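You operate a simulated robot arm through the tools that you are given. There is no shell and no other tool. Be economical: measure what you need, move in short steps, check, and stop when the job is done.

The job below is to be done with a simulated robot arm. You get a single attempt, and the scene is never put back.

Task
Close up the parts table: demagnetiser at LOW and off, spilt oil wiped, oil tray covered, vice loose.
Fine: use the rag and put it back; the blanks stay where they are. What is to be rubbed or washed off counts as gone when no trace of it is left.

It is judged by the outcome, as a careful person would: the job done as asked, and still so three seconds after it is handed in. It fails if anything else is knocked over, pushed out of place, dropped, spilled or broken.

Robot
A 6-joint arm with a fingered hand on a trunk, on a base that drives. Base frame: it is fixed to the floor where the robot stands at the start and does not move with it; the origin is under the middle of the robot, x ahead of it, y to its left, z up. Units: mm, rad, N and s.
With the tool pointing down near the work surface it reaches from about 360 to 800 mm from the robot's upright axis, wherever it stands. Its first joint turns from -2.007 to 2.007 rad. Places, roughly: blank [2750, -250, 750]; field knob [2500, -300, 800]; oil tray cover [2400, 0, 800]; rag [2500, 0, 750]; rocker switch [2600, -400, 800]; spilt oil [2500, -100, 800]. Payload 4 kg.
Tool frame: the origin (TCP) lies between the finger pads and is the grasp point; the fingertips stand 26 mm ahead of it; z points along the fingers, y is the line along which they close. Largest opening 164 mm; the body of the gripper starts 73 mm behind the TCP. The gripper is a hand of 5 fingers: y runs from the thumb to the fingers, the wrist lies at [0, 0, -239] in the tool frame, and closing takes about 1.5 s.
Orientation is that of the tool frame in the base frame, as [roll, pitch, yaw] about the fixed x, y, z axes, in that order (R = Rz(yaw) Ry(pitch) Rx(roll)). With the fingers straight down and closing along the base's y, the tool's x points along the base's -x, its y along +y and its z along -z.

Tools
- The arm moves only by the tool jog_arm. Its argument "motion" is a list of rows, each an object (a shift or turn left out is 0, a gripper value left out holds the last) with "grip": the finger opening in mm, from 0 to 164; "offset": the shift along the tool's x, y, z in mm, a list of three; "angular": the turn, a rotation vector about the tool's x, y, z in rad, a list of three. In form: [{"grip": grip, "offset": [tx, ty, tz], "angular": [rx, ry, rz]}, ...]. A call has 1 to 20 rows; each row is the pose to reach, as a shift and turn from the pose commanded when the call began, along the tool's axes at that moment. Each row takes 0.2 s and may step no farther than 50 mm and 0.15 rad from the row before; otherwise, or with a gripper value out of range, the whole call is refused. Where a pose cannot be reached the arm comes as near as it can. A force on the tool above 90 N (or 10 N above the force at the start of the call, whichever is more), or a blocked arm, ends the call early, and 0.2 s more pass. The fingers move at their own pace (about 45 mm/s each) and stop on an object; they squeeze with about 32 N. The grip force told is the motor's: it shows also when the fingers shut on nothing. Time passes only in rows, and 0.2 s behind the last, so rows that repeat a pose let the fingers close. It gives the time, the measured TCP pose, the force on the tool (base axes), the opening and the grip force at its end, in the units of the frame above (readings bear some noise), with the torque about the TCP (base axes, N m) and any sound that the robot's microphone picked up, and new pictures: "pictures" is both (left out), scene, wrist or none.
- Cameras (640 x 400 px; columns grow to the right, rows downward): "scene" is now at [24.2, 166, 1691.6]; the picture's right is [-0.25, -0.97, 0.00], its down [-0.58, 0.15, -0.80] and it looks along [0.77, -0.20, -0.60] (base axes); focal length 248 px, centre (320, 200). "wrist" rides on the gripper at [50, -70, -94] in the tool frame; the picture's right is [0.81, 0.59, 0.00], its down [-0.43, 0.60, -0.68] and it looks along [-0.40, 0.55, 0.74] (tool axes); focal length 270 px, centre (320, 200).
- raise_lower(by): slides the trunk up (or, below 0, down) by that many mm; the arm and the scene camera ride with it, the base frame stays. It gives what a move gives, with no picture.
- base_move(legs): drives the robot by 1 to 6 legs, each [ahead, left, turn to the left] in mm, mm and rad, along the robot's own axes; the way and the turn of a leg run together, so that a leg with both is an arc; at most 1500 mm and 3.142 rad a leg. The arm and the cameras ride along, it lands a little off, and it stops where it bumps. It gives what a move gives, and a new picture of the scene camera.
- set_grasp(shape): the hand has 5 fingers and takes this shape, open, in about a second: jaw (thumb against the fingers, like two jaws); tri (thumb and two fingers); tip (a fingertip pinch); poke (one finger out to press); point (the index stretched); flat (the hand flat); cup (the hand cupped); fist (a fist). The gripper value then closes the fingers along that shape, each until it touches; the sizes above hold for jaw. It gives what a move gives, with no picture.
- aim_head(pan, tilt): turns the head with the scene camera to pan (to the left, within 2.705 rad either way) and tilt (down, from -0.506 to 1.204), counted from straight ahead of the robot. It gives what a move gives, and a new picture of the scene camera.
- measure_at(camera, pixels): for up to 12 pixels [column, row] of the newest picture of that camera ("zoom" is the newest enlarged one), the place [x, y, z] in the base frame of the surface seen there, good to about 3 mm. It takes no simulated time.
- zoom(camera, box): a new picture of the part [left, top, right, bottom] of that camera's present view, enlarged. It takes no simulated time.
- close_job(): hands the job in; it is judged then, once.

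Go step by step. Measure first, check grasps and placings, and put right what went wrong. The budget is 90 turns and 274 pictures, counting those below and the enlarged ones. Unless the task says otherwise, let go and move clear before handing in, and close with one line.

The tools are called after "Request:" as a command line: name --argument value ..., lists and objects as JSON in quotes. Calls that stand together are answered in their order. jog_arm: Moves the arm, as the interface text tells. Its arguments: {"type":"object","properties":{"motion":{"type":"array","items":{"type":"object","properties":{"grip":{"type":"number"},"offset":{"type":"array","items":{"type":"number"}},"angular":{"type":"array","items":{"type":"number"}}}}},"pictures":{"type":"string","enum":["both","scene","wrist","none"]}},"required":["motion"]} The other tools are called the same way: raise_lower (by) slides the trunk up or down; set_grasp (shape) gives the hand a shape; base_move (legs) drives the base; aim_head (pan, tilt) turns the head that bears the scene camera; measure_at (camera, pixels) gives the place of the surface under pixels of a picture; zoom (camera, box) takes an enlarged picture of a part of a camera's view; close_job () hands the job in.

At the start:

```text
time: 0.0
eef_pos: [528.8, -141.4, 1045.5]
ee_rot: [3.141, -0.001, -3.141]
contact_force: [-0.8, 0.5, 0.7]
torque: [-0.01, 0.02, -0.01]
grip_width: 163.7
grip_force: 0.1
shape: jaw
trunk travel left (down, up): [-725.0, 265.0]
robot x, y, heading: [-2.1, 0.0, -0.001]
head pan, tilt: [-0.248, 0.648]
```

scene: 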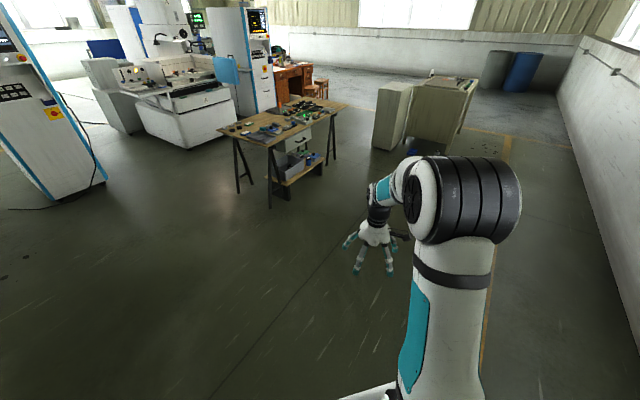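
wrist: 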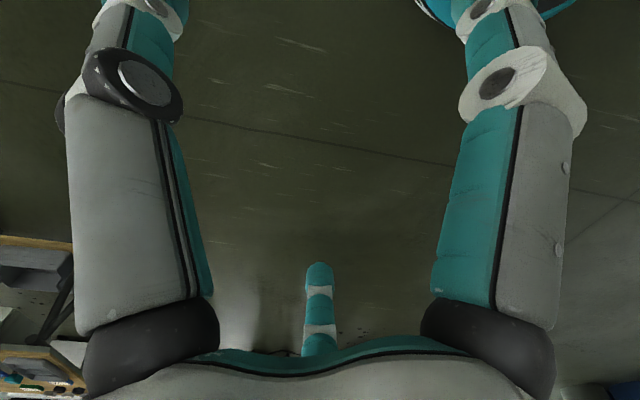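

The table appears around pixels (220-350, 95-205) in the scene picture. I'll zoom in there and measure its corners.

Request:
zoom --camera "scene" --box '[210, 80, 370, 180]'

Request:
measure_at --camera "scene" --pixels '[[222, 130], [267, 144], [345, 107], [300, 98], [240, 190], [270, 205], [330, 160], [290, 180]]'

```text
4.00 times, centred on (290, 130) of scene
```

zoom: 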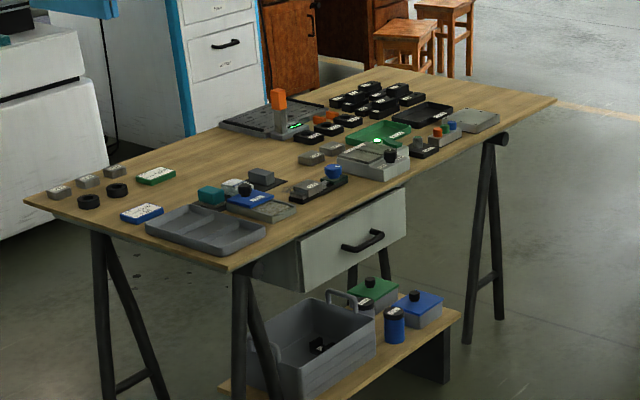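

```text
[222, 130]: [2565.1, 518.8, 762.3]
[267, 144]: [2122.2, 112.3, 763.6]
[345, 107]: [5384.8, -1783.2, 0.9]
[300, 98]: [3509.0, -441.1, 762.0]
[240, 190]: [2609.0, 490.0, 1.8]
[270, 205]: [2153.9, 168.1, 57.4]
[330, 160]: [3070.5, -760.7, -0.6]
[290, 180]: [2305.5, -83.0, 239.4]
```

The table is rotated and crowded. I'll measure its corners and the main items in the zoomed picture.

Request:
measure_at --camera "zoom" --pixels '[[30, 202], [230, 268], [550, 100], [390, 70], [375, 155], [390, 155], [375, 135], [332, 172], [312, 187], [206, 230], [260, 205], [210, 195]]'

Request:
measure_at --camera "zoom" --pixels '[[240, 188], [142, 213], [262, 176], [280, 105], [280, 120], [440, 140], [480, 120], [425, 112], [355, 165], [156, 175], [420, 150], [320, 160]]'

```text
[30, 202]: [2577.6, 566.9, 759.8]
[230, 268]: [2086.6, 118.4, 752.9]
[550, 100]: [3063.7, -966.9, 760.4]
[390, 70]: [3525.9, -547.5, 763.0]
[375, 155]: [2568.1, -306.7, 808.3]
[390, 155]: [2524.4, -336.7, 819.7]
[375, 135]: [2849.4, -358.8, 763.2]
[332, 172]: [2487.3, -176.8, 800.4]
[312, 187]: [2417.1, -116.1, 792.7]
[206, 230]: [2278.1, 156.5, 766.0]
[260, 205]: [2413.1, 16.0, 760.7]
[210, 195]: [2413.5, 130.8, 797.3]
```

```text
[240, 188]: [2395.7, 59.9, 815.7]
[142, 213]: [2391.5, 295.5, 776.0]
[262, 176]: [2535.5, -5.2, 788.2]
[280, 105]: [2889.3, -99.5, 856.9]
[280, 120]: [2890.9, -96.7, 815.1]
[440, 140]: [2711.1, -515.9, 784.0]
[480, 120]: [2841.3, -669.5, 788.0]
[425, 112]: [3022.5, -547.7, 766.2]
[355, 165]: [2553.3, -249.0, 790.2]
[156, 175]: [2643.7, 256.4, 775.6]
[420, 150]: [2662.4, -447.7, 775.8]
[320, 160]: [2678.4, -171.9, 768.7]
```

The table's near edge runs from (2087,118) to (3064,-967), and the working items sit within about 200 mm of it. I'll drive to a spot facing that edge, still some way off, for a good look.

Request:
base_move --legs '[[1000, -310, 0], [930, -307, 0], [0, 0, 0.733]]'

Request:
aim_head --pan 0.0 --tilt 0.85

```text
time: 12.1
eef_pos: [2425.4, -341.8, 1045.8]
ee_rot: [-3.141, 0.0, -2.391]
contact_force: [1.1, 1.0, 1.0]
torque: [0.0, -0.02, -0.02]
grip_width: 163.6
grip_force: 0.1
shape: jaw
trunk travel left (down, up): [-725.0, 265.0]
robot x, y, heading: [1944.1, -593.6, 0.751]
head pan, tilt: [-0.248, 0.648]
```

scene: 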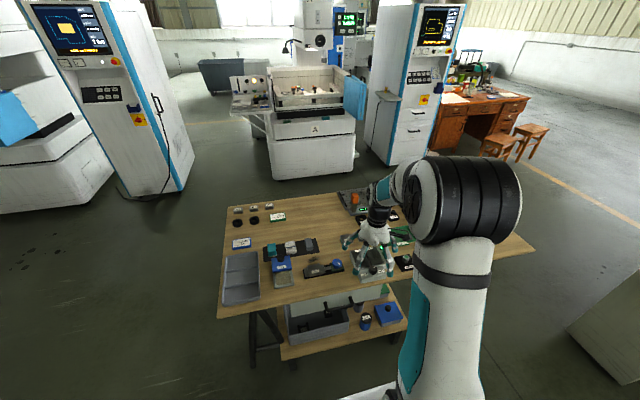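

```text
time: 12.8
eef_pos: [2426.7, -341.9, 1045.1]
ee_rot: [-3.139, 0.0, -2.391]
contact_force: [-0.6, 0.6, 0.2]
torque: [0.01, -0.01, 0.02]
grip_width: 164.0
grip_force: 0.0
shape: jaw
trunk travel left (down, up): [-725.0, 265.0]
robot x, y, heading: [1943.3, -598.1, 0.754]
head pan, tilt: [0.0, 0.85]
```

scene: 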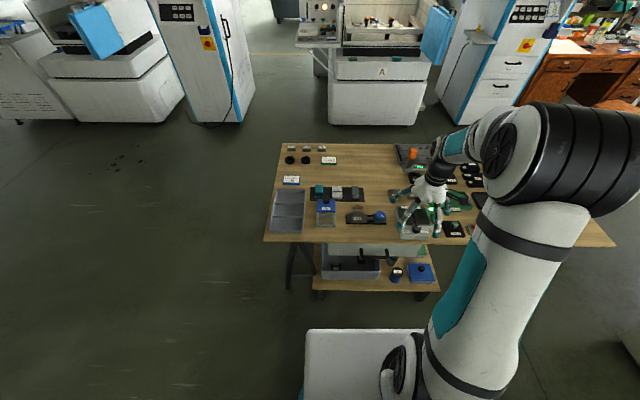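

The hand hides part of the table at (430,190), so I'll zoom in on what's visible and then clear it.

Request:
zoom --camera "scene" --box '[260, 135, 420, 235]'

Request:
zoom --camera "scene" --box '[340, 160, 480, 248]'

```text
4.00 times, centred on (340, 185) of scene
```

zoom: 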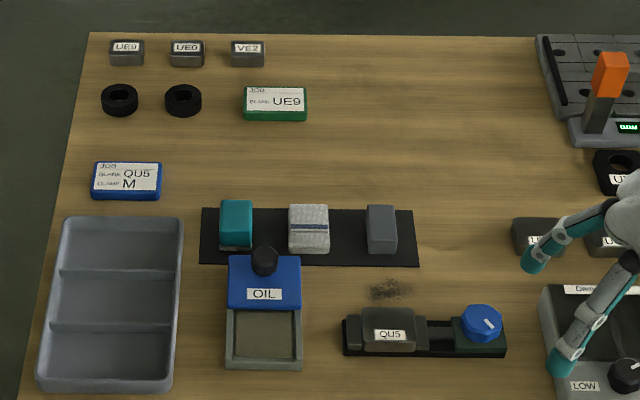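

```text
4.55 times, centred on (410, 204) of scene
```

zoom: 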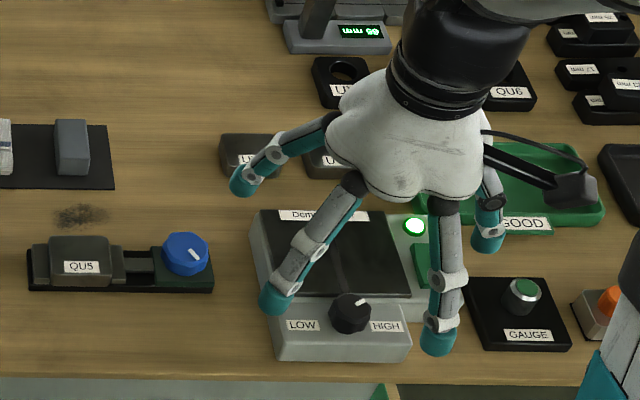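

The spill is the smudge at zoom (80,215), left of the demagnetiser and behind the vice. I'll move the hand to the right so I can see the demagnetiser clearly.

Request:
jog_arm --motion '[{"offset": [0, -50, 0]}, {"offset": [0, -100, 0]}, {"offset": [0, -150, 0]}, {"offset": [0, -200, 0]}, {"offset": [0, -250, 0]}, {"offset": [0, -300, 0]}]' --pictures "scene"

Request:
zoom --camera "scene" --box '[370, 175, 466, 235]'

Request:
measure_at --camera "zoom" --pixels '[[200, 200], [300, 200], [320, 100], [400, 150], [200, 320], [400, 320]]'

```text
time: 14.2
eef_pos: [2632.6, -561.0, 1043.2]
ee_rot: [3.139, 0.0, -2.391]
contact_force: [0.1, -0.1, -0.2]
torque: [0.01, 0.04, 0.0]
grip_width: 163.8
grip_force: 0.1
shape: jaw
trunk travel left (down, up): [-725.0, 265.0]
robot x, y, heading: [1944.0, -596.0, 0.755]
head pan, tilt: [0.0, 0.85]
```

scene: 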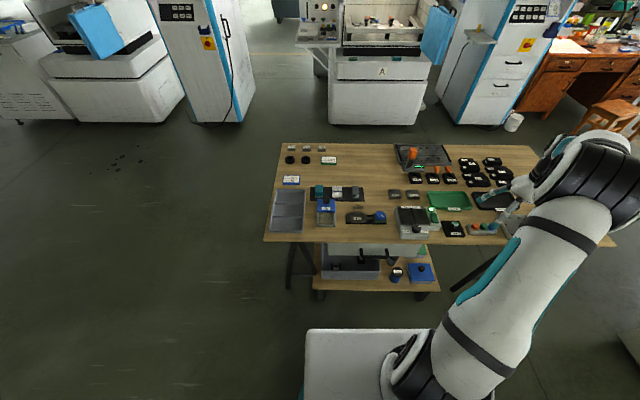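

```text
6.67 times, centred on (418, 205) of scene
```

zoom: 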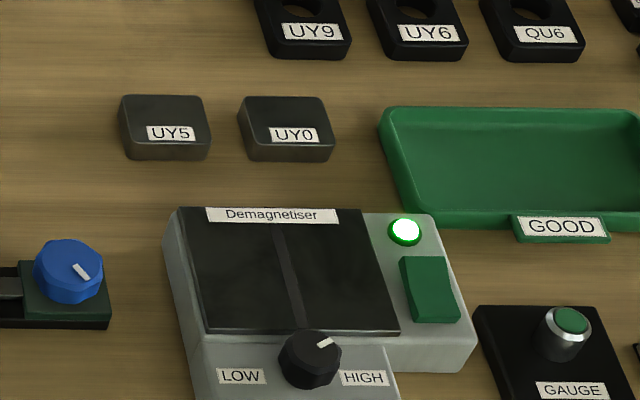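

```text
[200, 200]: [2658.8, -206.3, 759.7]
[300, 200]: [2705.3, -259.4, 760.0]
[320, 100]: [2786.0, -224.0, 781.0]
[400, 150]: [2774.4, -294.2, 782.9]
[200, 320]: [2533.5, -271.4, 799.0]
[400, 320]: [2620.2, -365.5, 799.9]
```

The knob mark points to the HIGH side and the lamp is lit, so the demagnetiser is on. I'll measure the knob, the rocker and the vice knob.

Request:
measure_at --camera "zoom" --pixels '[[300, 352], [325, 343], [310, 345], [420, 262], [430, 290], [440, 315], [405, 232], [68, 250], [80, 272], [60, 285], [240, 377], [365, 378]]'

Request:
zoom --camera "scene" --box '[290, 180, 402, 250]'

Request:
measure_at --camera "zoom" --pixels '[[170, 70], [210, 115], [210, 150], [210, 190], [210, 255], [300, 50], [375, 150], [395, 160], [420, 220], [520, 205], [300, 215], [20, 200]]'

```text
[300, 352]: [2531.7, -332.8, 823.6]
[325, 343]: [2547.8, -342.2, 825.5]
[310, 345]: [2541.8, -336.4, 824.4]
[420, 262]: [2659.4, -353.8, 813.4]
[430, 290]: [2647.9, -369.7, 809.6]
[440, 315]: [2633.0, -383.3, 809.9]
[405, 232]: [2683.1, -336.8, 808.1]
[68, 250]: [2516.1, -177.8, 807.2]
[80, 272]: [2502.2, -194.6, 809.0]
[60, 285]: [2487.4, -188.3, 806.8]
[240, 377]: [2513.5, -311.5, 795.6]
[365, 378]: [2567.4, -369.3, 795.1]
```

```text
5.71 times, centred on (346, 215) of scene
```

zoom: 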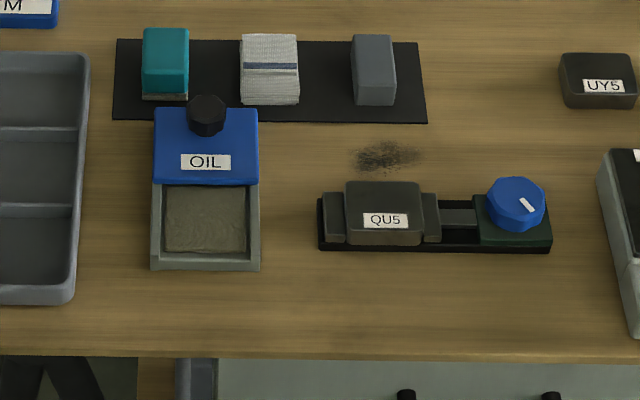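

```text
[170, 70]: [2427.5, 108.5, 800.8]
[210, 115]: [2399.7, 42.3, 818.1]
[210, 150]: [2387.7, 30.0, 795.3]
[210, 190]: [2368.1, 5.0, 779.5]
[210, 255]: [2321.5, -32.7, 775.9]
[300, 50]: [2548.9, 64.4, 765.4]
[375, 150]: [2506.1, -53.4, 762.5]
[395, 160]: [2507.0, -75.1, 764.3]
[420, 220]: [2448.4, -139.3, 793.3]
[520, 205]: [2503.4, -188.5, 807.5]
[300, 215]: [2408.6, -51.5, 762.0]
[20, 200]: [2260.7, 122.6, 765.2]
```

The cover is a sliding lid that has to come toward the robot over the open half. Before driving closer I'll check the clearance between base and shelf, and measure the rag.

Request:
measure_at --camera "scene" --pixels '[[320, 331], [420, 331], [320, 345], [316, 291], [435, 291], [290, 285], [289, 287], [345, 278], [265, 241], [420, 245]]'

Request:
measure_at --camera "zoom" --pixels '[[270, 40], [270, 55], [245, 70], [295, 70], [270, 80], [270, 98], [210, 100], [205, 122], [160, 125], [255, 125], [205, 265], [205, 240]]'

```text
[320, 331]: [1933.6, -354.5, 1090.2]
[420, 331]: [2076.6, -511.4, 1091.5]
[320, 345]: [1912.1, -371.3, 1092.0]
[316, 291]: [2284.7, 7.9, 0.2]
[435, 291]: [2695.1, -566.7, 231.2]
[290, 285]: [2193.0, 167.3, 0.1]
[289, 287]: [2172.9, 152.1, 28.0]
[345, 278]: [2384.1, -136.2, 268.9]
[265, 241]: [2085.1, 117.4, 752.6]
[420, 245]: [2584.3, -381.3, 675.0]
```

```text
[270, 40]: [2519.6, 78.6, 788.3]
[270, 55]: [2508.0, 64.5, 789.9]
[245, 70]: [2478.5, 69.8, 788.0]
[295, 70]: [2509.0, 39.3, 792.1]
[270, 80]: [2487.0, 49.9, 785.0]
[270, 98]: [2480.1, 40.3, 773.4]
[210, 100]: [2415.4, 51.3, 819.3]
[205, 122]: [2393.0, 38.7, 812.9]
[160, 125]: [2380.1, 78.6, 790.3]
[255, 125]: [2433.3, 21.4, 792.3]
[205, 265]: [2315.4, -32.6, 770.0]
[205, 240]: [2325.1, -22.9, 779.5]
```

Nothing blocks the way: the table edge is about 580 mm ahead of the axis. I'll drive 150 mm forward and take a closer look.

Request:
base_move --legs '[[150, 0, -0.01]]'

Request:
aim_head --pan -0.1 --tilt 1.0

Request:
zoom --camera "scene" --box '[240, 130, 480, 280]'

```text
time: 15.6
eef_pos: [2740.6, -465.5, 1043.2]
ee_rot: [-3.14, -0.003, -2.403]
contact_force: [0.2, 0.4, -0.1]
torque: [0.0, 0.04, 0.0]
grip_width: 164.2
grip_force: 0.0
shape: jaw
trunk travel left (down, up): [-725.0, 265.0]
robot x, y, heading: [2052.2, -497.9, 0.743]
head pan, tilt: [0.0, 0.85]
```

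scene: 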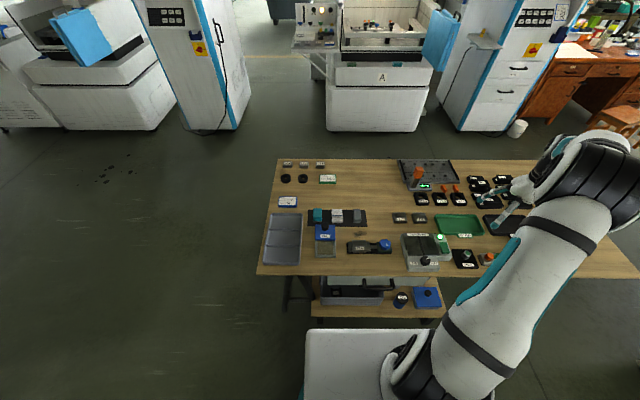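

```text
time: 16.3
eef_pos: [2739.8, -465.3, 1044.2]
ee_rot: [3.141, 0.001, -2.401]
contact_force: [-1.2, -0.2, -0.3]
torque: [0.02, -0.01, 0.01]
grip_width: 164.1
grip_force: 0.1
shape: jaw
trunk travel left (down, up): [-725.0, 265.0]
robot x, y, heading: [2048.6, -497.5, 0.743]
head pan, tilt: [-0.099, 1.0]
```

scene: 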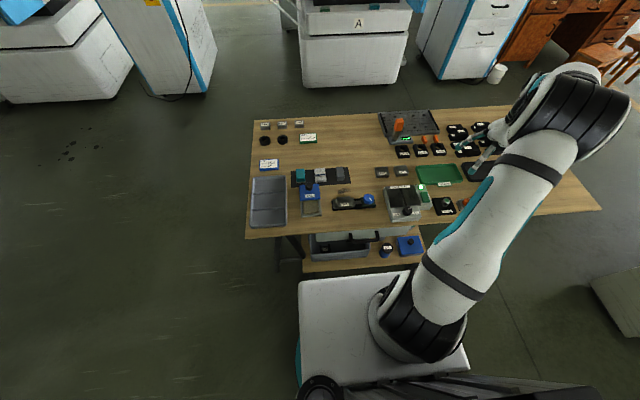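

```text
2.67 times, centred on (360, 205) of scene
```

zoom: 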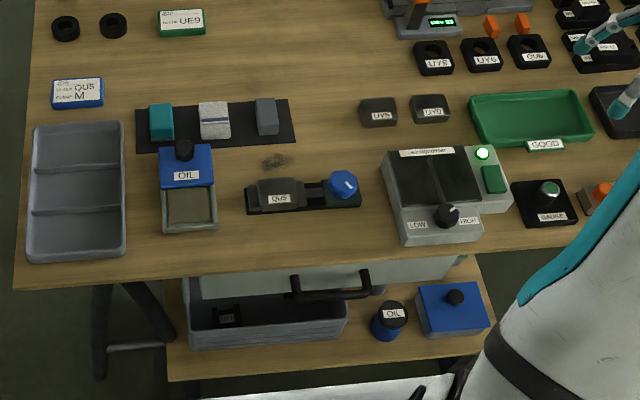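

I'll zoom in close on the demagnetiser and the vice to read the knob mark angles and the rocker's tilt.

Request:
zoom --camera "scene" --box '[380, 180, 436, 215]'

Request:
measure_at --camera "zoom" --pixels '[[460, 75], [480, 180], [430, 100], [450, 100], [455, 120], [465, 150], [470, 170], [490, 150], [300, 305], [320, 330], [280, 330], [300, 355]]'

Request:
zoom --camera "scene" --box '[328, 180, 384, 215]'

```text
11.43 times, centred on (408, 198) of scene
```

zoom: 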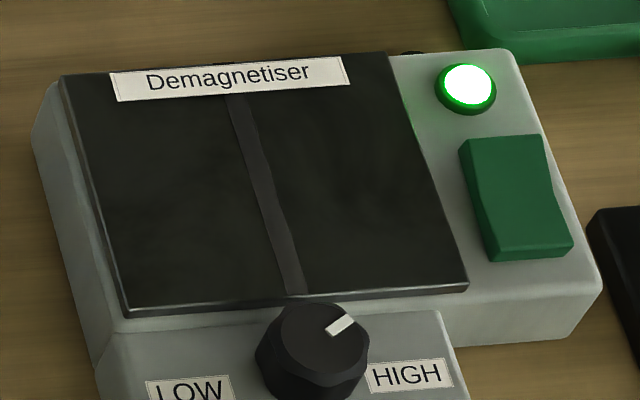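

```text
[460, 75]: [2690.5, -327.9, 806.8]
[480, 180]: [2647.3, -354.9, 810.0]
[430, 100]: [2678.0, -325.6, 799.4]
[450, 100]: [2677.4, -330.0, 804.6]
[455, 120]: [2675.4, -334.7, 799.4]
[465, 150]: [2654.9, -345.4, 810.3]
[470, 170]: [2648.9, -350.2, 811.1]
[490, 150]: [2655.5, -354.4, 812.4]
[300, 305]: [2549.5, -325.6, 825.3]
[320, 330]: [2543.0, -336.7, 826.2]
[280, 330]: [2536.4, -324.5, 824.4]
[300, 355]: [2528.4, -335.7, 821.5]
```

```text
11.43 times, centred on (356, 198) of scene
```

zoom: 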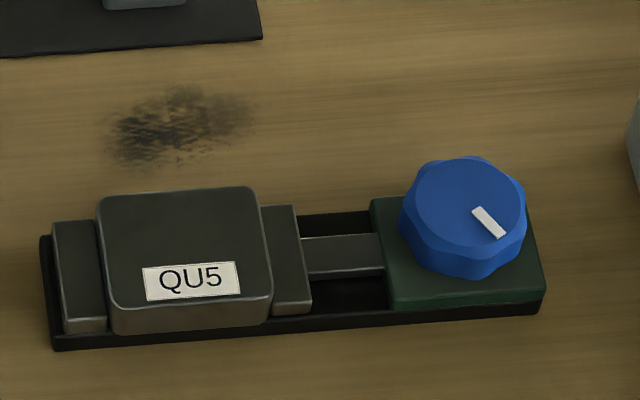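

I need the rocker's tilt, so I'll measure heights along it from a tighter zoom.

Request:
zoom --camera "scene" --box '[412, 184, 436, 208]'

Request:
measure_at --camera "zoom" --pixels '[[185, 130], [190, 150], [195, 170], [200, 190], [205, 210], [210, 230], [215, 250], [220, 270], [225, 290], [230, 300], [150, 150], [160, 200]]'

```text
16.00 times, centred on (424, 196) of scene
```

zoom: 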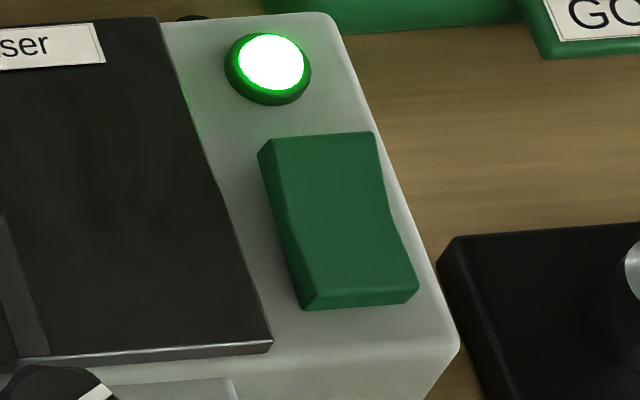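

```text
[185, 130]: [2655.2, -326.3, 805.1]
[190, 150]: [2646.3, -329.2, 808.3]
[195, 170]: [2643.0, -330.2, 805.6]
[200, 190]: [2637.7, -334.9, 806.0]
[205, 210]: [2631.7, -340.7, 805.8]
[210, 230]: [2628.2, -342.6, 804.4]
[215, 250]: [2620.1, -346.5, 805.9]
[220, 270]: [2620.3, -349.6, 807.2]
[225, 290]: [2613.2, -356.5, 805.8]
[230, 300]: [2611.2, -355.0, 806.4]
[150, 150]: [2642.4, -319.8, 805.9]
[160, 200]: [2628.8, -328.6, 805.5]
```

Request:
measure_at --camera "zoom" --pixels '[[320, 145], [322, 155], [325, 170], [328, 185], [332, 200], [336, 215], [340, 230], [345, 245], [350, 260], [355, 275], [358, 285], [360, 297]]'

Request:
measure_at --camera "zoom" --pixels '[[300, 145], [302, 155], [305, 170], [308, 185], [312, 200], [316, 215], [320, 230], [325, 245], [330, 260], [335, 275], [338, 285], [340, 297]]'

```text
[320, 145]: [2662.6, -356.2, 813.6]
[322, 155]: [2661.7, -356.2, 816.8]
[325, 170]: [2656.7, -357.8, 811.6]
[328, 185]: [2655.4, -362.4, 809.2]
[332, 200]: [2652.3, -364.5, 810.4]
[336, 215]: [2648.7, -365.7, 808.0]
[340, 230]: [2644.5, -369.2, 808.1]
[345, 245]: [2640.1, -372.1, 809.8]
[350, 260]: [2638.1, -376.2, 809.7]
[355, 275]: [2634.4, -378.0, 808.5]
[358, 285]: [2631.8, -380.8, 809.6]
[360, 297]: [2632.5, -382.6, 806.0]
```

```text
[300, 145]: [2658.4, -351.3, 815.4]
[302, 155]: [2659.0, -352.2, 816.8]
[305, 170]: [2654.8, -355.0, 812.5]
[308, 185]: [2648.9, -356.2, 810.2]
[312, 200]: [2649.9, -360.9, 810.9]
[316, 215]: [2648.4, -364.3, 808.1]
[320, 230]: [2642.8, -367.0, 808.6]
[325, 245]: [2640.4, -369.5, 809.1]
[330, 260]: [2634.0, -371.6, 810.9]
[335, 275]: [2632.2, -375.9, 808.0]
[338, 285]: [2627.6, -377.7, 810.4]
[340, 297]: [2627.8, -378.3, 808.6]
```

The rocker's far end is raised (z≈815 against 809), so I need to press the far end at about (2659,-355). I'll form the poke shape and look at where the fingertip lies.

Request:
set_grasp --shape "poke"

Request:
jog_arm --motion '[{"offset": [40, 20, 0]}, {"offset": [80, 40, 0]}]' --pictures "both"

```text
time: 17.2
eef_pos: [2740.0, -465.3, 1045.0]
ee_rot: [-3.141, 0.001, -2.402]
contact_force: [0.0, 0.1, -1.2]
torque: [0.0, 0.02, -0.02]
grip_width: 0.0
grip_force: 0.0
shape: poke
trunk travel left (down, up): [-725.0, 265.0]
robot x, y, heading: [2053.4, -494.9, 0.739]
head pan, tilt: [-0.099, 1.0]
```

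```text
time: 17.8
eef_pos: [2652.3, -490.4, 1046.2]
ee_rot: [-3.141, 0.0, -2.402]
contact_force: [0.1, 0.5, -0.5]
torque: [-0.01, 0.0, 0.0]
grip_width: 0.1
grip_force: 0.1
shape: poke
trunk travel left (down, up): [-725.0, 265.0]
robot x, y, heading: [2052.3, -495.7, 0.743]
head pan, tilt: [-0.099, 1.0]
```

scene: 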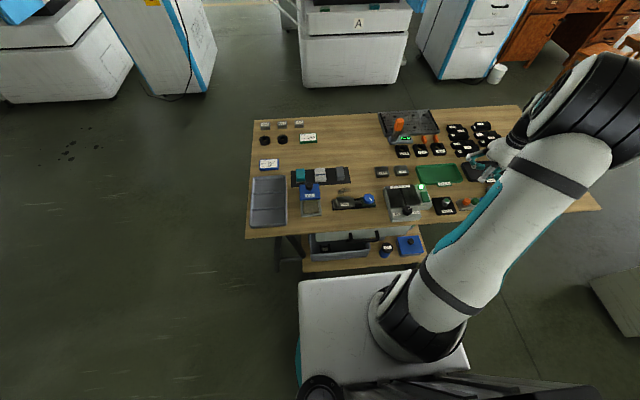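
wrist: 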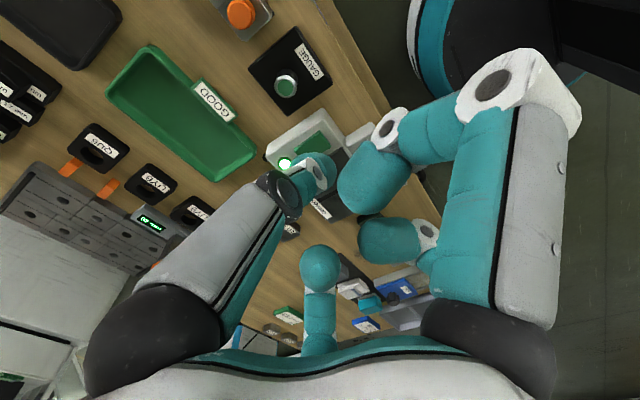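

In the wrist view the poking fingertip shows at (320,170), which fits a point on the tool axis about 26 mm ahead of the TCP. I'll confirm that by measuring.

Request:
measure_at --camera "wrist" --pixels '[[318, 160], [320, 170], [325, 158], [320, 265], [320, 180]]'

Request:
zoom --camera "wrist" --box '[260, 130, 380, 205]'

```text
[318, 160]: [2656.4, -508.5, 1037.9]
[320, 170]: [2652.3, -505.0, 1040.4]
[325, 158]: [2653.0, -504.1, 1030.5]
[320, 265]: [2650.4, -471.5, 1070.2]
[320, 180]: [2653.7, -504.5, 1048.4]
```

```text
5.33 times, centred on (320, 168) of wrist
```

zoom: 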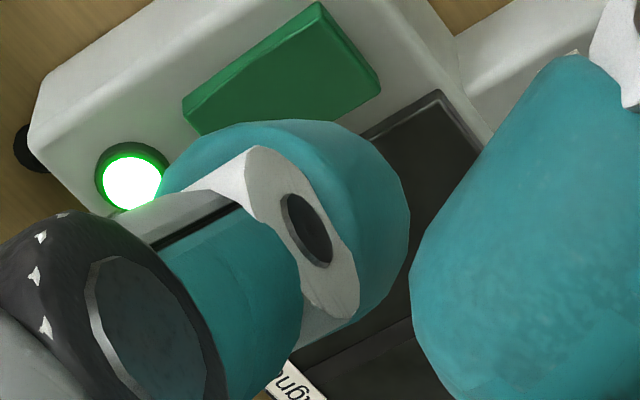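

The poking finger is on the tool axis. I'll move over the rocker's raised end, stop about 25 mm above it, and look.

Request:
jog_arm --motion '[{"offset": [-35, 35, 0]}, {"offset": [-65, 68, 0]}, {"offset": [-95, 97, 0]}, {"offset": [-95, 97, 50]}, {"offset": [-95, 97, 100]}, {"offset": [-95, 97, 150]}, {"offset": [-95, 97, 180]}, {"offset": [-95, 97, 180]}]' --pictures "both"

Request:
zoom --camera "wrist" --box '[220, 60, 460, 210]'

Request:
zoom --camera "scene" --box '[380, 160, 460, 210]'

```text
time: 19.6
eef_pos: [2658.6, -354.8, 863.7]
ee_rot: [-3.141, 0.0, -2.402]
contact_force: [0.5, 0.2, 0.6]
torque: [0.02, -0.02, 0.0]
grip_width: 0.0
grip_force: 0.0
shape: poke
trunk travel left (down, up): [-725.0, 265.0]
robot x, y, heading: [2047.6, -499.6, 0.74]
head pan, tilt: [-0.099, 1.0]
```

scene: 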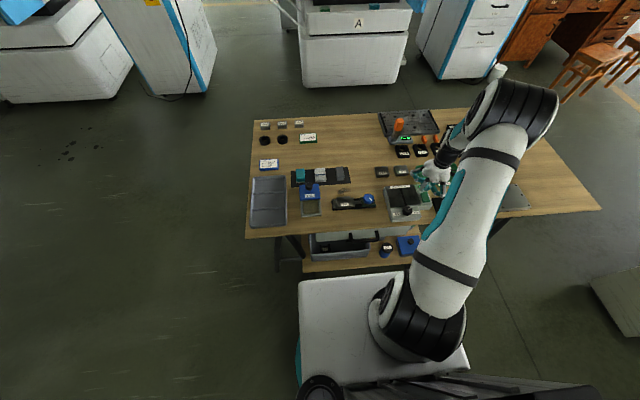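
wrist: 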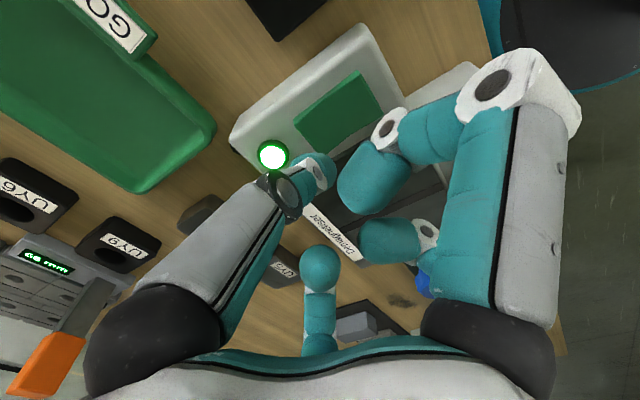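

```text
2.67 times, centred on (340, 135) of wrist
```

zoom: 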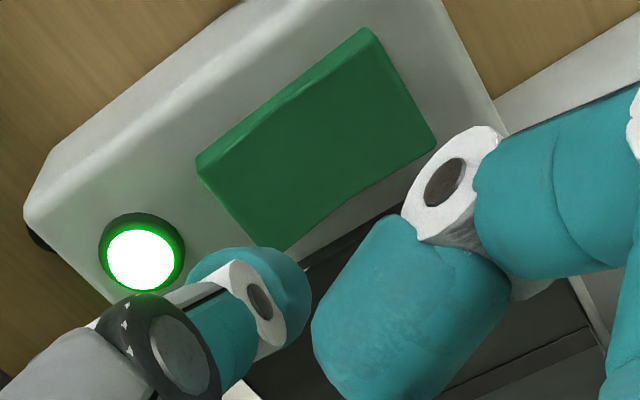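

```text
8.00 times, centred on (420, 185) of scene
```

zoom: 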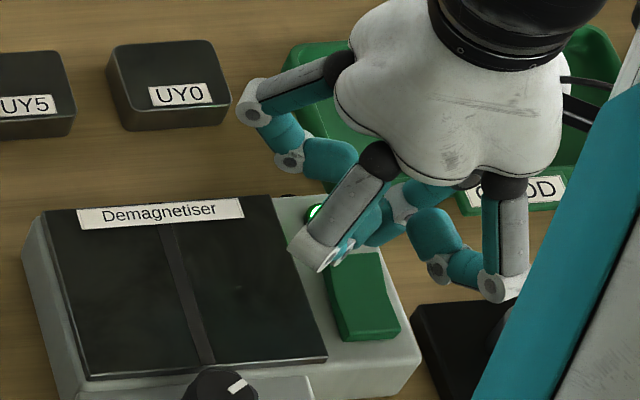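

The descending tip projects to zoom (270,224), inside the rocker's raised end but near its left edge. I'll shift a little to the right and press down in small steps.

Request:
jog_arm --motion '[{"offset": [3, -5, 0]}, {"offset": [3, -5, 12]}, {"offset": [3, -5, 18]}, {"offset": [3, -5, 23]}, {"offset": [3, -5, 27]}]' --pictures "wrist"

```text
time: 20.8
eef_pos: [2660.1, -359.8, 838.1]
ee_rot: [3.141, 0.0, -2.402]
contact_force: [-0.5, 0.9, 0.6]
torque: [-0.02, 0.03, -0.03]
grip_width: 0.3
grip_force: 0.1
shape: poke
trunk travel left (down, up): [-725.0, 265.0]
robot x, y, heading: [2051.2, -497.3, 0.737]
head pan, tilt: [-0.099, 1.0]
heard: click
```

wrist: 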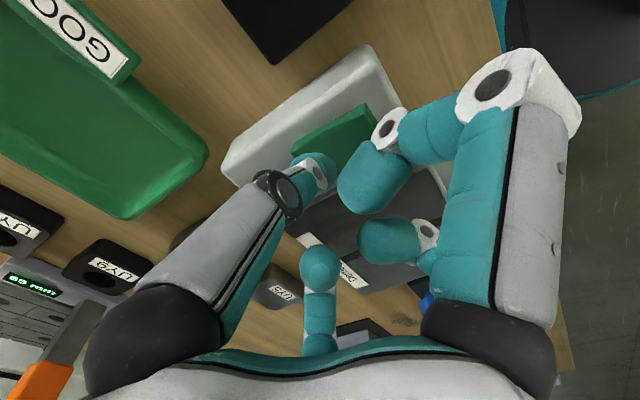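

I heard a click. I'll lift off, move clear and check the lamp, then form the tip pinch for the knob.

Request:
jog_arm --motion '[{"offset": [0, 0, -40]}, {"offset": [0, 0, -80]}, {"offset": [0, -50, -80]}, {"offset": [0, -90, -80]}]' --pictures "both"

Request:
zoom --camera "scene" --box '[380, 175, 444, 215]'

Request:
set_grasp --shape "tip"

Request:
jog_arm --motion '[{"offset": [0, 0, -10]}]' --pictures "wrist"

```text
time: 21.8
eef_pos: [2719.5, -428.4, 918.5]
ee_rot: [3.142, 0.0, -2.401]
contact_force: [-0.1, -0.1, 0.0]
torque: [-0.02, -0.02, 0.02]
grip_width: 0.2
grip_force: 0.0
shape: poke
trunk travel left (down, up): [-725.0, 265.0]
robot x, y, heading: [2052.5, -497.4, 0.735]
head pan, tilt: [-0.099, 1.0]
```

scene: 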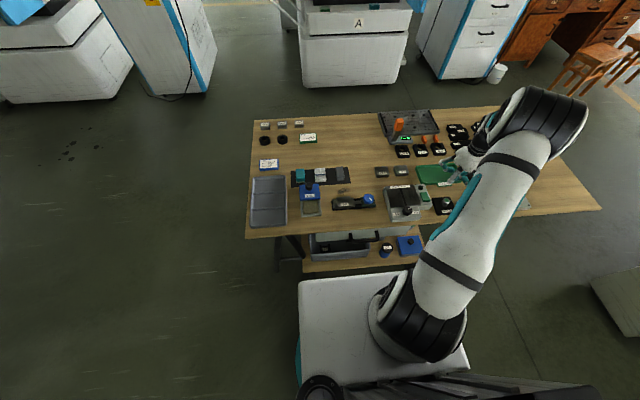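
wrist: 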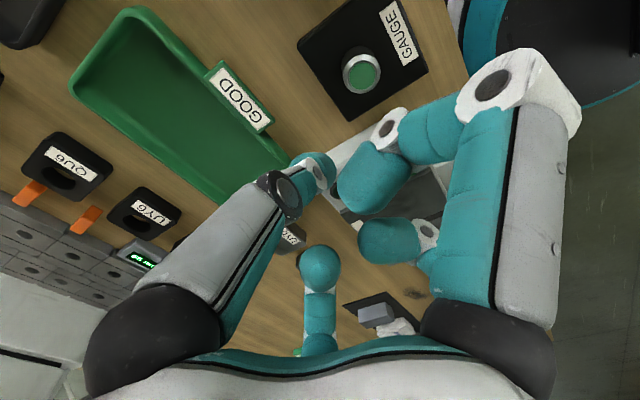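

```text
10.00 times, centred on (412, 195) of scene
```

zoom: 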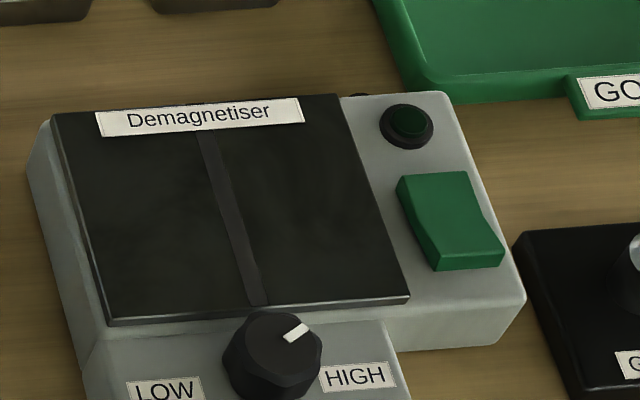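

```text
time: 22.7
eef_pos: [2719.2, -427.8, 917.7]
ee_rot: [-3.141, 0.0, -2.401]
contact_force: [-0.5, -0.6, -0.1]
torque: [0.02, -0.01, -0.01]
grip_width: 164.2
grip_force: 0.0
shape: tip
trunk travel left (down, up): [-725.0, 265.0]
robot x, y, heading: [2050.1, -497.7, 0.741]
head pan, tilt: [-0.099, 1.0]
```

```text
time: 23.1
eef_pos: [2719.9, -426.6, 927.5]
ee_rot: [3.141, -0.001, -2.401]
contact_force: [0.0, 0.4, 1.5]
torque: [-0.01, -0.01, -0.01]
grip_width: 164.3
grip_force: 0.1
shape: tip
trunk travel left (down, up): [-725.0, 265.0]
robot x, y, heading: [2048.5, -493.8, 0.742]
head pan, tilt: [-0.099, 1.0]
```

wrist: 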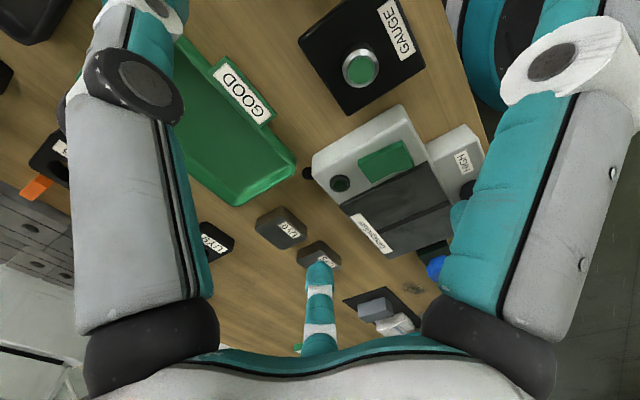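

The lamp is dark, so the demagnetiser is off. Next is the knob at about (2541,-334): I'll move above it with the hand pre-turned clockwise and the fingers narrowed.

Request:
jog_arm --motion '[{"grip": 70, "offset": [7, 19, 0], "angular": [0, 0, 0.11]}, {"offset": [14, 38, 0], "angular": [0, 0, 0.22]}, {"offset": [21, 57, 0], "angular": [0, 0, 0.33]}, {"offset": [28, 76, 0], "angular": [0, 0, 0.44]}, {"offset": [35, 95, 0], "angular": [0, 0, 0.55]}, {"offset": [42, 114, 0], "angular": [0, 0, 0.66]}, {"offset": [49, 133, 0], "angular": [0, 0, 0.77]}, {"offset": [56, 152, 0], "angular": [0, 0, 0.88]}, {"offset": [63, 171, 0], "angular": [0, 0, 0.99]}, {"offset": [69, 189, 0], "angular": [0, 0, 1.1]}, {"offset": [69, 189, 40], "angular": [0, 0, 1.1]}]' --pictures "both"

Request:
zoom --camera "wrist" --box '[200, 60, 440, 210]'

Request:
zoom --camera "scene" --box '[370, 165, 450, 215]'

```text
time: 25.5
eef_pos: [2542.7, -333.8, 886.9]
ee_rot: [-3.141, 0.0, 2.78]
contact_force: [0.2, -0.9, -0.7]
torque: [0.02, 0.03, -0.03]
grip_width: 70.3
grip_force: 0.0
shape: tip
trunk travel left (down, up): [-725.0, 265.0]
robot x, y, heading: [2050.3, -498.6, 0.742]
head pan, tilt: [-0.099, 1.0]
```

scene: 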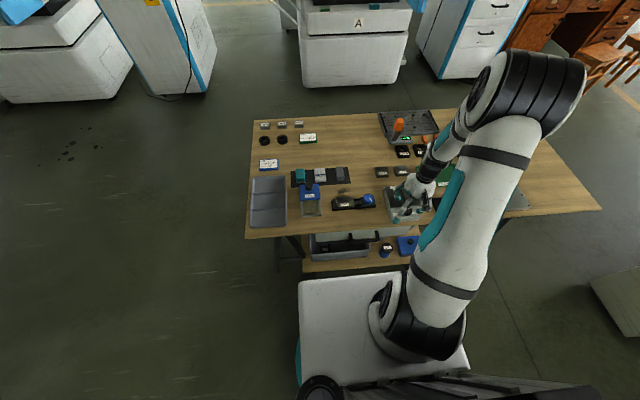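
wrist: 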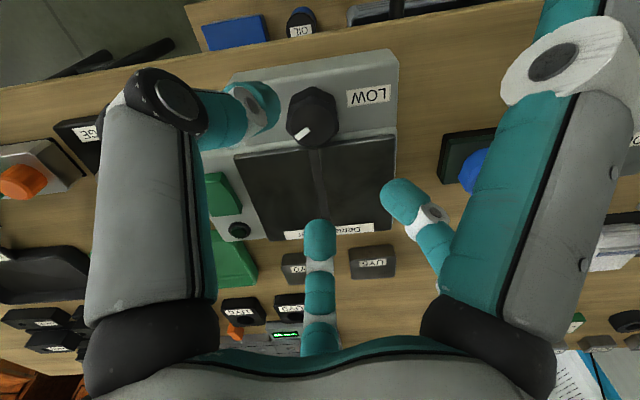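

```text
2.67 times, centred on (320, 135) of wrist
```

zoom: 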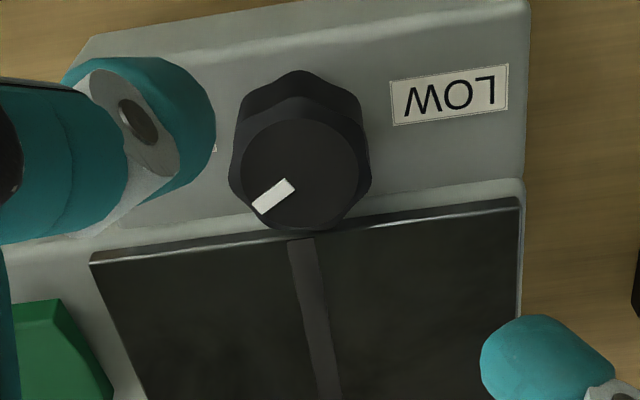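

```text
8.00 times, centred on (410, 190) of scene
```

zoom: 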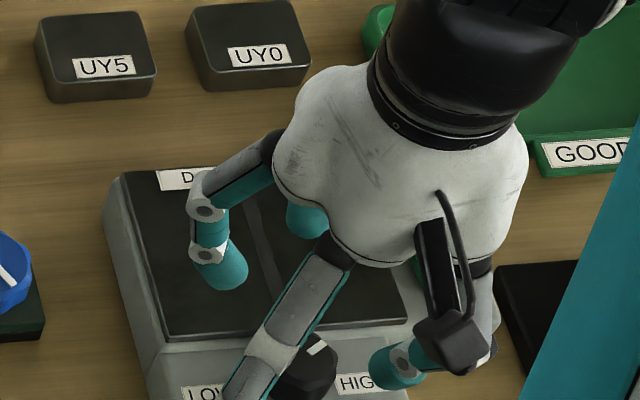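

The knob top shows at wrist (312,126), slightly off the tool axis toward the thumb. I'll measure its rim to centre the pinch.

Request:
zoom --camera "wrist" --box '[264, 80, 360, 140]'

Request:
measure_at --camera "zoom" --pixels '[[230, 310], [360, 310], [290, 230], [300, 370], [290, 300], [320, 300], [260, 170], [330, 170], [170, 250], [390, 250]]'

```text
6.67 times, centred on (312, 110) of wrist
```

zoom: 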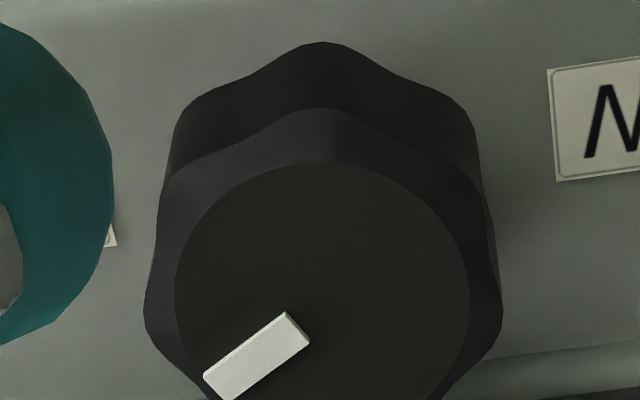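

```text
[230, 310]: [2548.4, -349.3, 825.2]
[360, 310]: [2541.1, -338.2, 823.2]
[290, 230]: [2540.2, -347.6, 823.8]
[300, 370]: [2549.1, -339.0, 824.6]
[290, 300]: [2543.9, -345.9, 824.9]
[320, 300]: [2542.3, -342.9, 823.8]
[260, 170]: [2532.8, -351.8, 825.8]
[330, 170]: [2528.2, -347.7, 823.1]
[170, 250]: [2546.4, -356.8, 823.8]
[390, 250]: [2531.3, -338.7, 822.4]
```

The knob centre lies at (2542,-343), about 9 mm toward the thumb. I'll shift there, descend to z≈830 and close.

Request:
jog_arm --motion '[{"offset": [-1.5, -9, 0]}, {"offset": [-1.5, -9, 30]}, {"offset": [-1.5, -9, 50]}, {"offset": [-1.5, -9, 57]}, {"offset": [-1.5, -9, 57]}]' --pictures "both"

Request:
zoom --camera "wrist" --box '[200, 80, 440, 230]'

```text
time: 26.7
eef_pos: [2540.8, -343.0, 829.5]
ee_rot: [3.141, 0.002, 2.782]
contact_force: [0.9, 1.3, 10.9]
torque: [0.28, -0.41, -0.02]
grip_width: 71.1
grip_force: 0.0
shape: tip
trunk travel left (down, up): [-725.0, 265.0]
robot x, y, heading: [2048.8, -498.9, 0.738]
head pan, tilt: [-0.099, 1.0]
```

scene: 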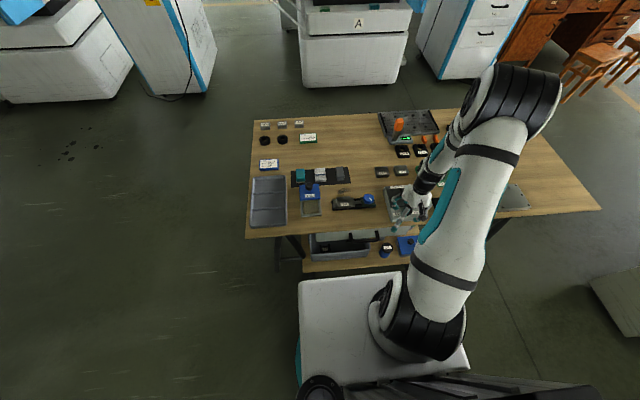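
wrist: 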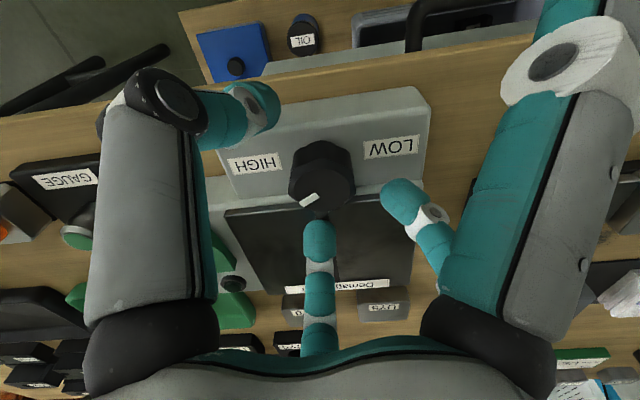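

```text
2.67 times, centred on (320, 155) of wrist
```

zoom: 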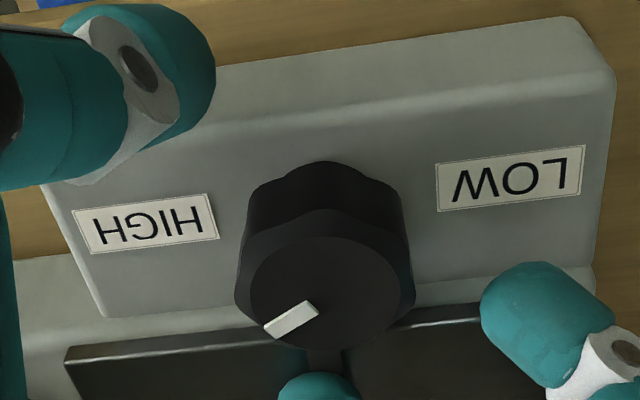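

There is a 10.9 N contact, possibly the finger at (320,230) touching the plate. I'll measure that finger before squeezing.

Request:
measure_at --camera "wrist" --pixels '[[318, 226], [318, 240], [400, 195], [390, 190], [255, 125], [270, 110], [325, 165], [320, 210]]'

Request:
zoom --camera "scene" --box '[370, 175, 450, 225]'

```text
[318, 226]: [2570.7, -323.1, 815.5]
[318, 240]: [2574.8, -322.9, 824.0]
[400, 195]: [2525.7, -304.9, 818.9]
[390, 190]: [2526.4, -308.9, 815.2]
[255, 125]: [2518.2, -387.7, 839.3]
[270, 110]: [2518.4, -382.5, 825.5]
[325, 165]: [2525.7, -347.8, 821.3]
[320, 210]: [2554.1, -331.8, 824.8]
```

```text
8.00 times, centred on (410, 200) of scene
```

zoom: 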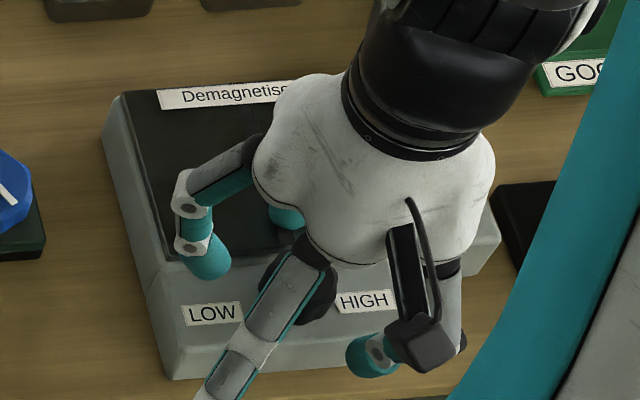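

By the torque, the middle finger at (318,230) is touching the plate. I'll lift 4 mm and close on the knob, then look.

Request:
jog_arm --motion '[{"offset": [0, 0, -4]}, {"offset": [0, 0, -4], "grip": 20}, {"offset": [0, 0, -4]}, {"offset": [0, 0, -4]}, {"offset": [0, 0, -4]}, {"offset": [0, 0, -4]}]' --pictures "wrist"

Request:
zoom --camera "wrist" --box '[200, 80, 440, 230]'

```text
time: 28.1
eef_pos: [2541.1, -341.5, 833.4]
ee_rot: [-3.14, 0.0, 2.781]
contact_force: [1.0, 3.6, -2.9]
torque: [0.06, -0.05, 0.0]
grip_width: 26.7
grip_force: 32.3
shape: tip
trunk travel left (down, up): [-725.0, 265.0]
robot x, y, heading: [2048.8, -493.0, 0.738]
head pan, tilt: [-0.099, 1.0]
```

wrist: 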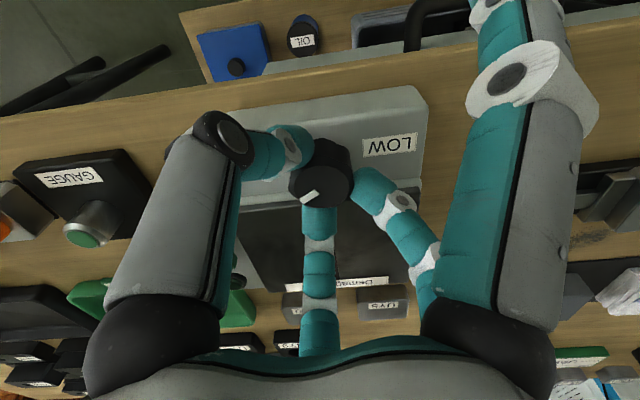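

```text
2.67 times, centred on (320, 155) of wrist
```

zoom: 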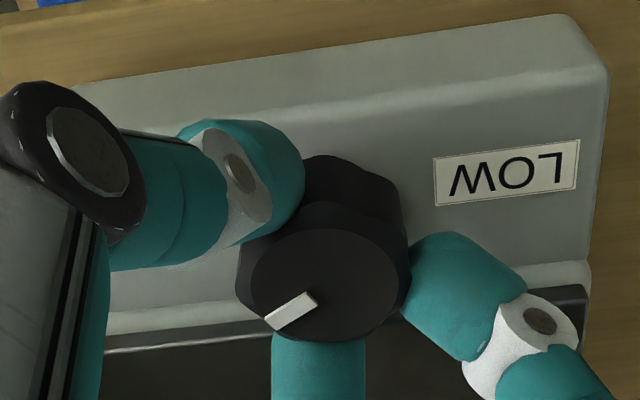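

The grasp is a good three-point hold (26.7 mm, 32 N). Before turning I'll check how low the stretched finger at right (500,60) hangs, since it will sweep around.

Request:
measure_at --camera "wrist" --pixels '[[500, 75], [500, 40], [490, 10], [540, 80], [500, 150]]'

Request:
zoom --camera "scene" --box '[360, 165, 472, 235]'

```text
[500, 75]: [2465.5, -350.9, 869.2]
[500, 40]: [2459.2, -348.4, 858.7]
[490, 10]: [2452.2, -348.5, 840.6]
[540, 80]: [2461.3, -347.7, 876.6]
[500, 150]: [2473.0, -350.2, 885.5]
```

```text
5.71 times, centred on (416, 200) of scene
```

zoom: 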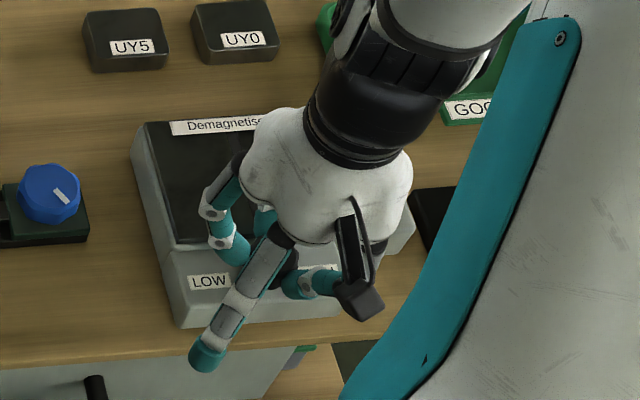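

I'll measure the stretched finger's tip, seen at zoom (207,355).

Request:
measure_at --camera "zoom" --pixels '[[207, 350], [200, 362], [225, 320], [440, 220], [210, 358], [455, 200], [425, 215]]'

```text
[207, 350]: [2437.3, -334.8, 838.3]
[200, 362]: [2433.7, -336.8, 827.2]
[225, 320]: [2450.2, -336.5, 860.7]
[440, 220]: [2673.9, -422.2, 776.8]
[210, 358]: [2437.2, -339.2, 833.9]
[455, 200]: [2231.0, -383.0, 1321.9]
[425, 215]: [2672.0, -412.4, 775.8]
```

The stretched tip is at about z 820 and clears the neighbours. I'll turn the knob 1.1 rad anticlockwise and check the mark.

Request:
jog_arm --motion '[{"angular": [0, 0, -0.11]}, {"angular": [0, 0, -0.22]}, {"angular": [0, 0, -0.33]}, {"angular": [0, 0, -0.44]}, {"angular": [0, 0, -0.55]}, {"angular": [0, 0, -0.66]}, {"angular": [0, 0, -0.77]}, {"angular": [0, 0, -0.88]}, {"angular": [0, 0, -0.99]}, {"angular": [0, 0, -1.1]}]' --pictures "wrist"

Request:
zoom --camera "wrist" --box '[200, 80, 440, 230]'

```text
time: 30.3
eef_pos: [2542.2, -342.0, 834.9]
ee_rot: [-3.141, 0.002, -2.399]
contact_force: [6.6, -4.7, -2.8]
torque: [-0.25, -0.27, -0.01]
grip_width: 25.9
grip_force: 32.2
shape: tip
trunk travel left (down, up): [-725.0, 265.0]
robot x, y, heading: [2050.6, -494.0, 0.744]
head pan, tilt: [-0.099, 1.0]
```

wrist: 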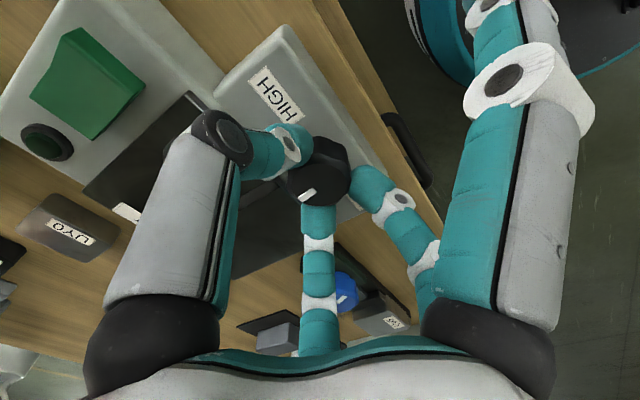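

```text
2.67 times, centred on (320, 155) of wrist
```

zoom: 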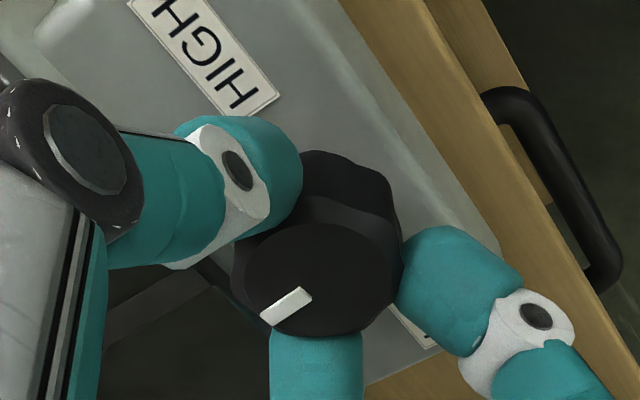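

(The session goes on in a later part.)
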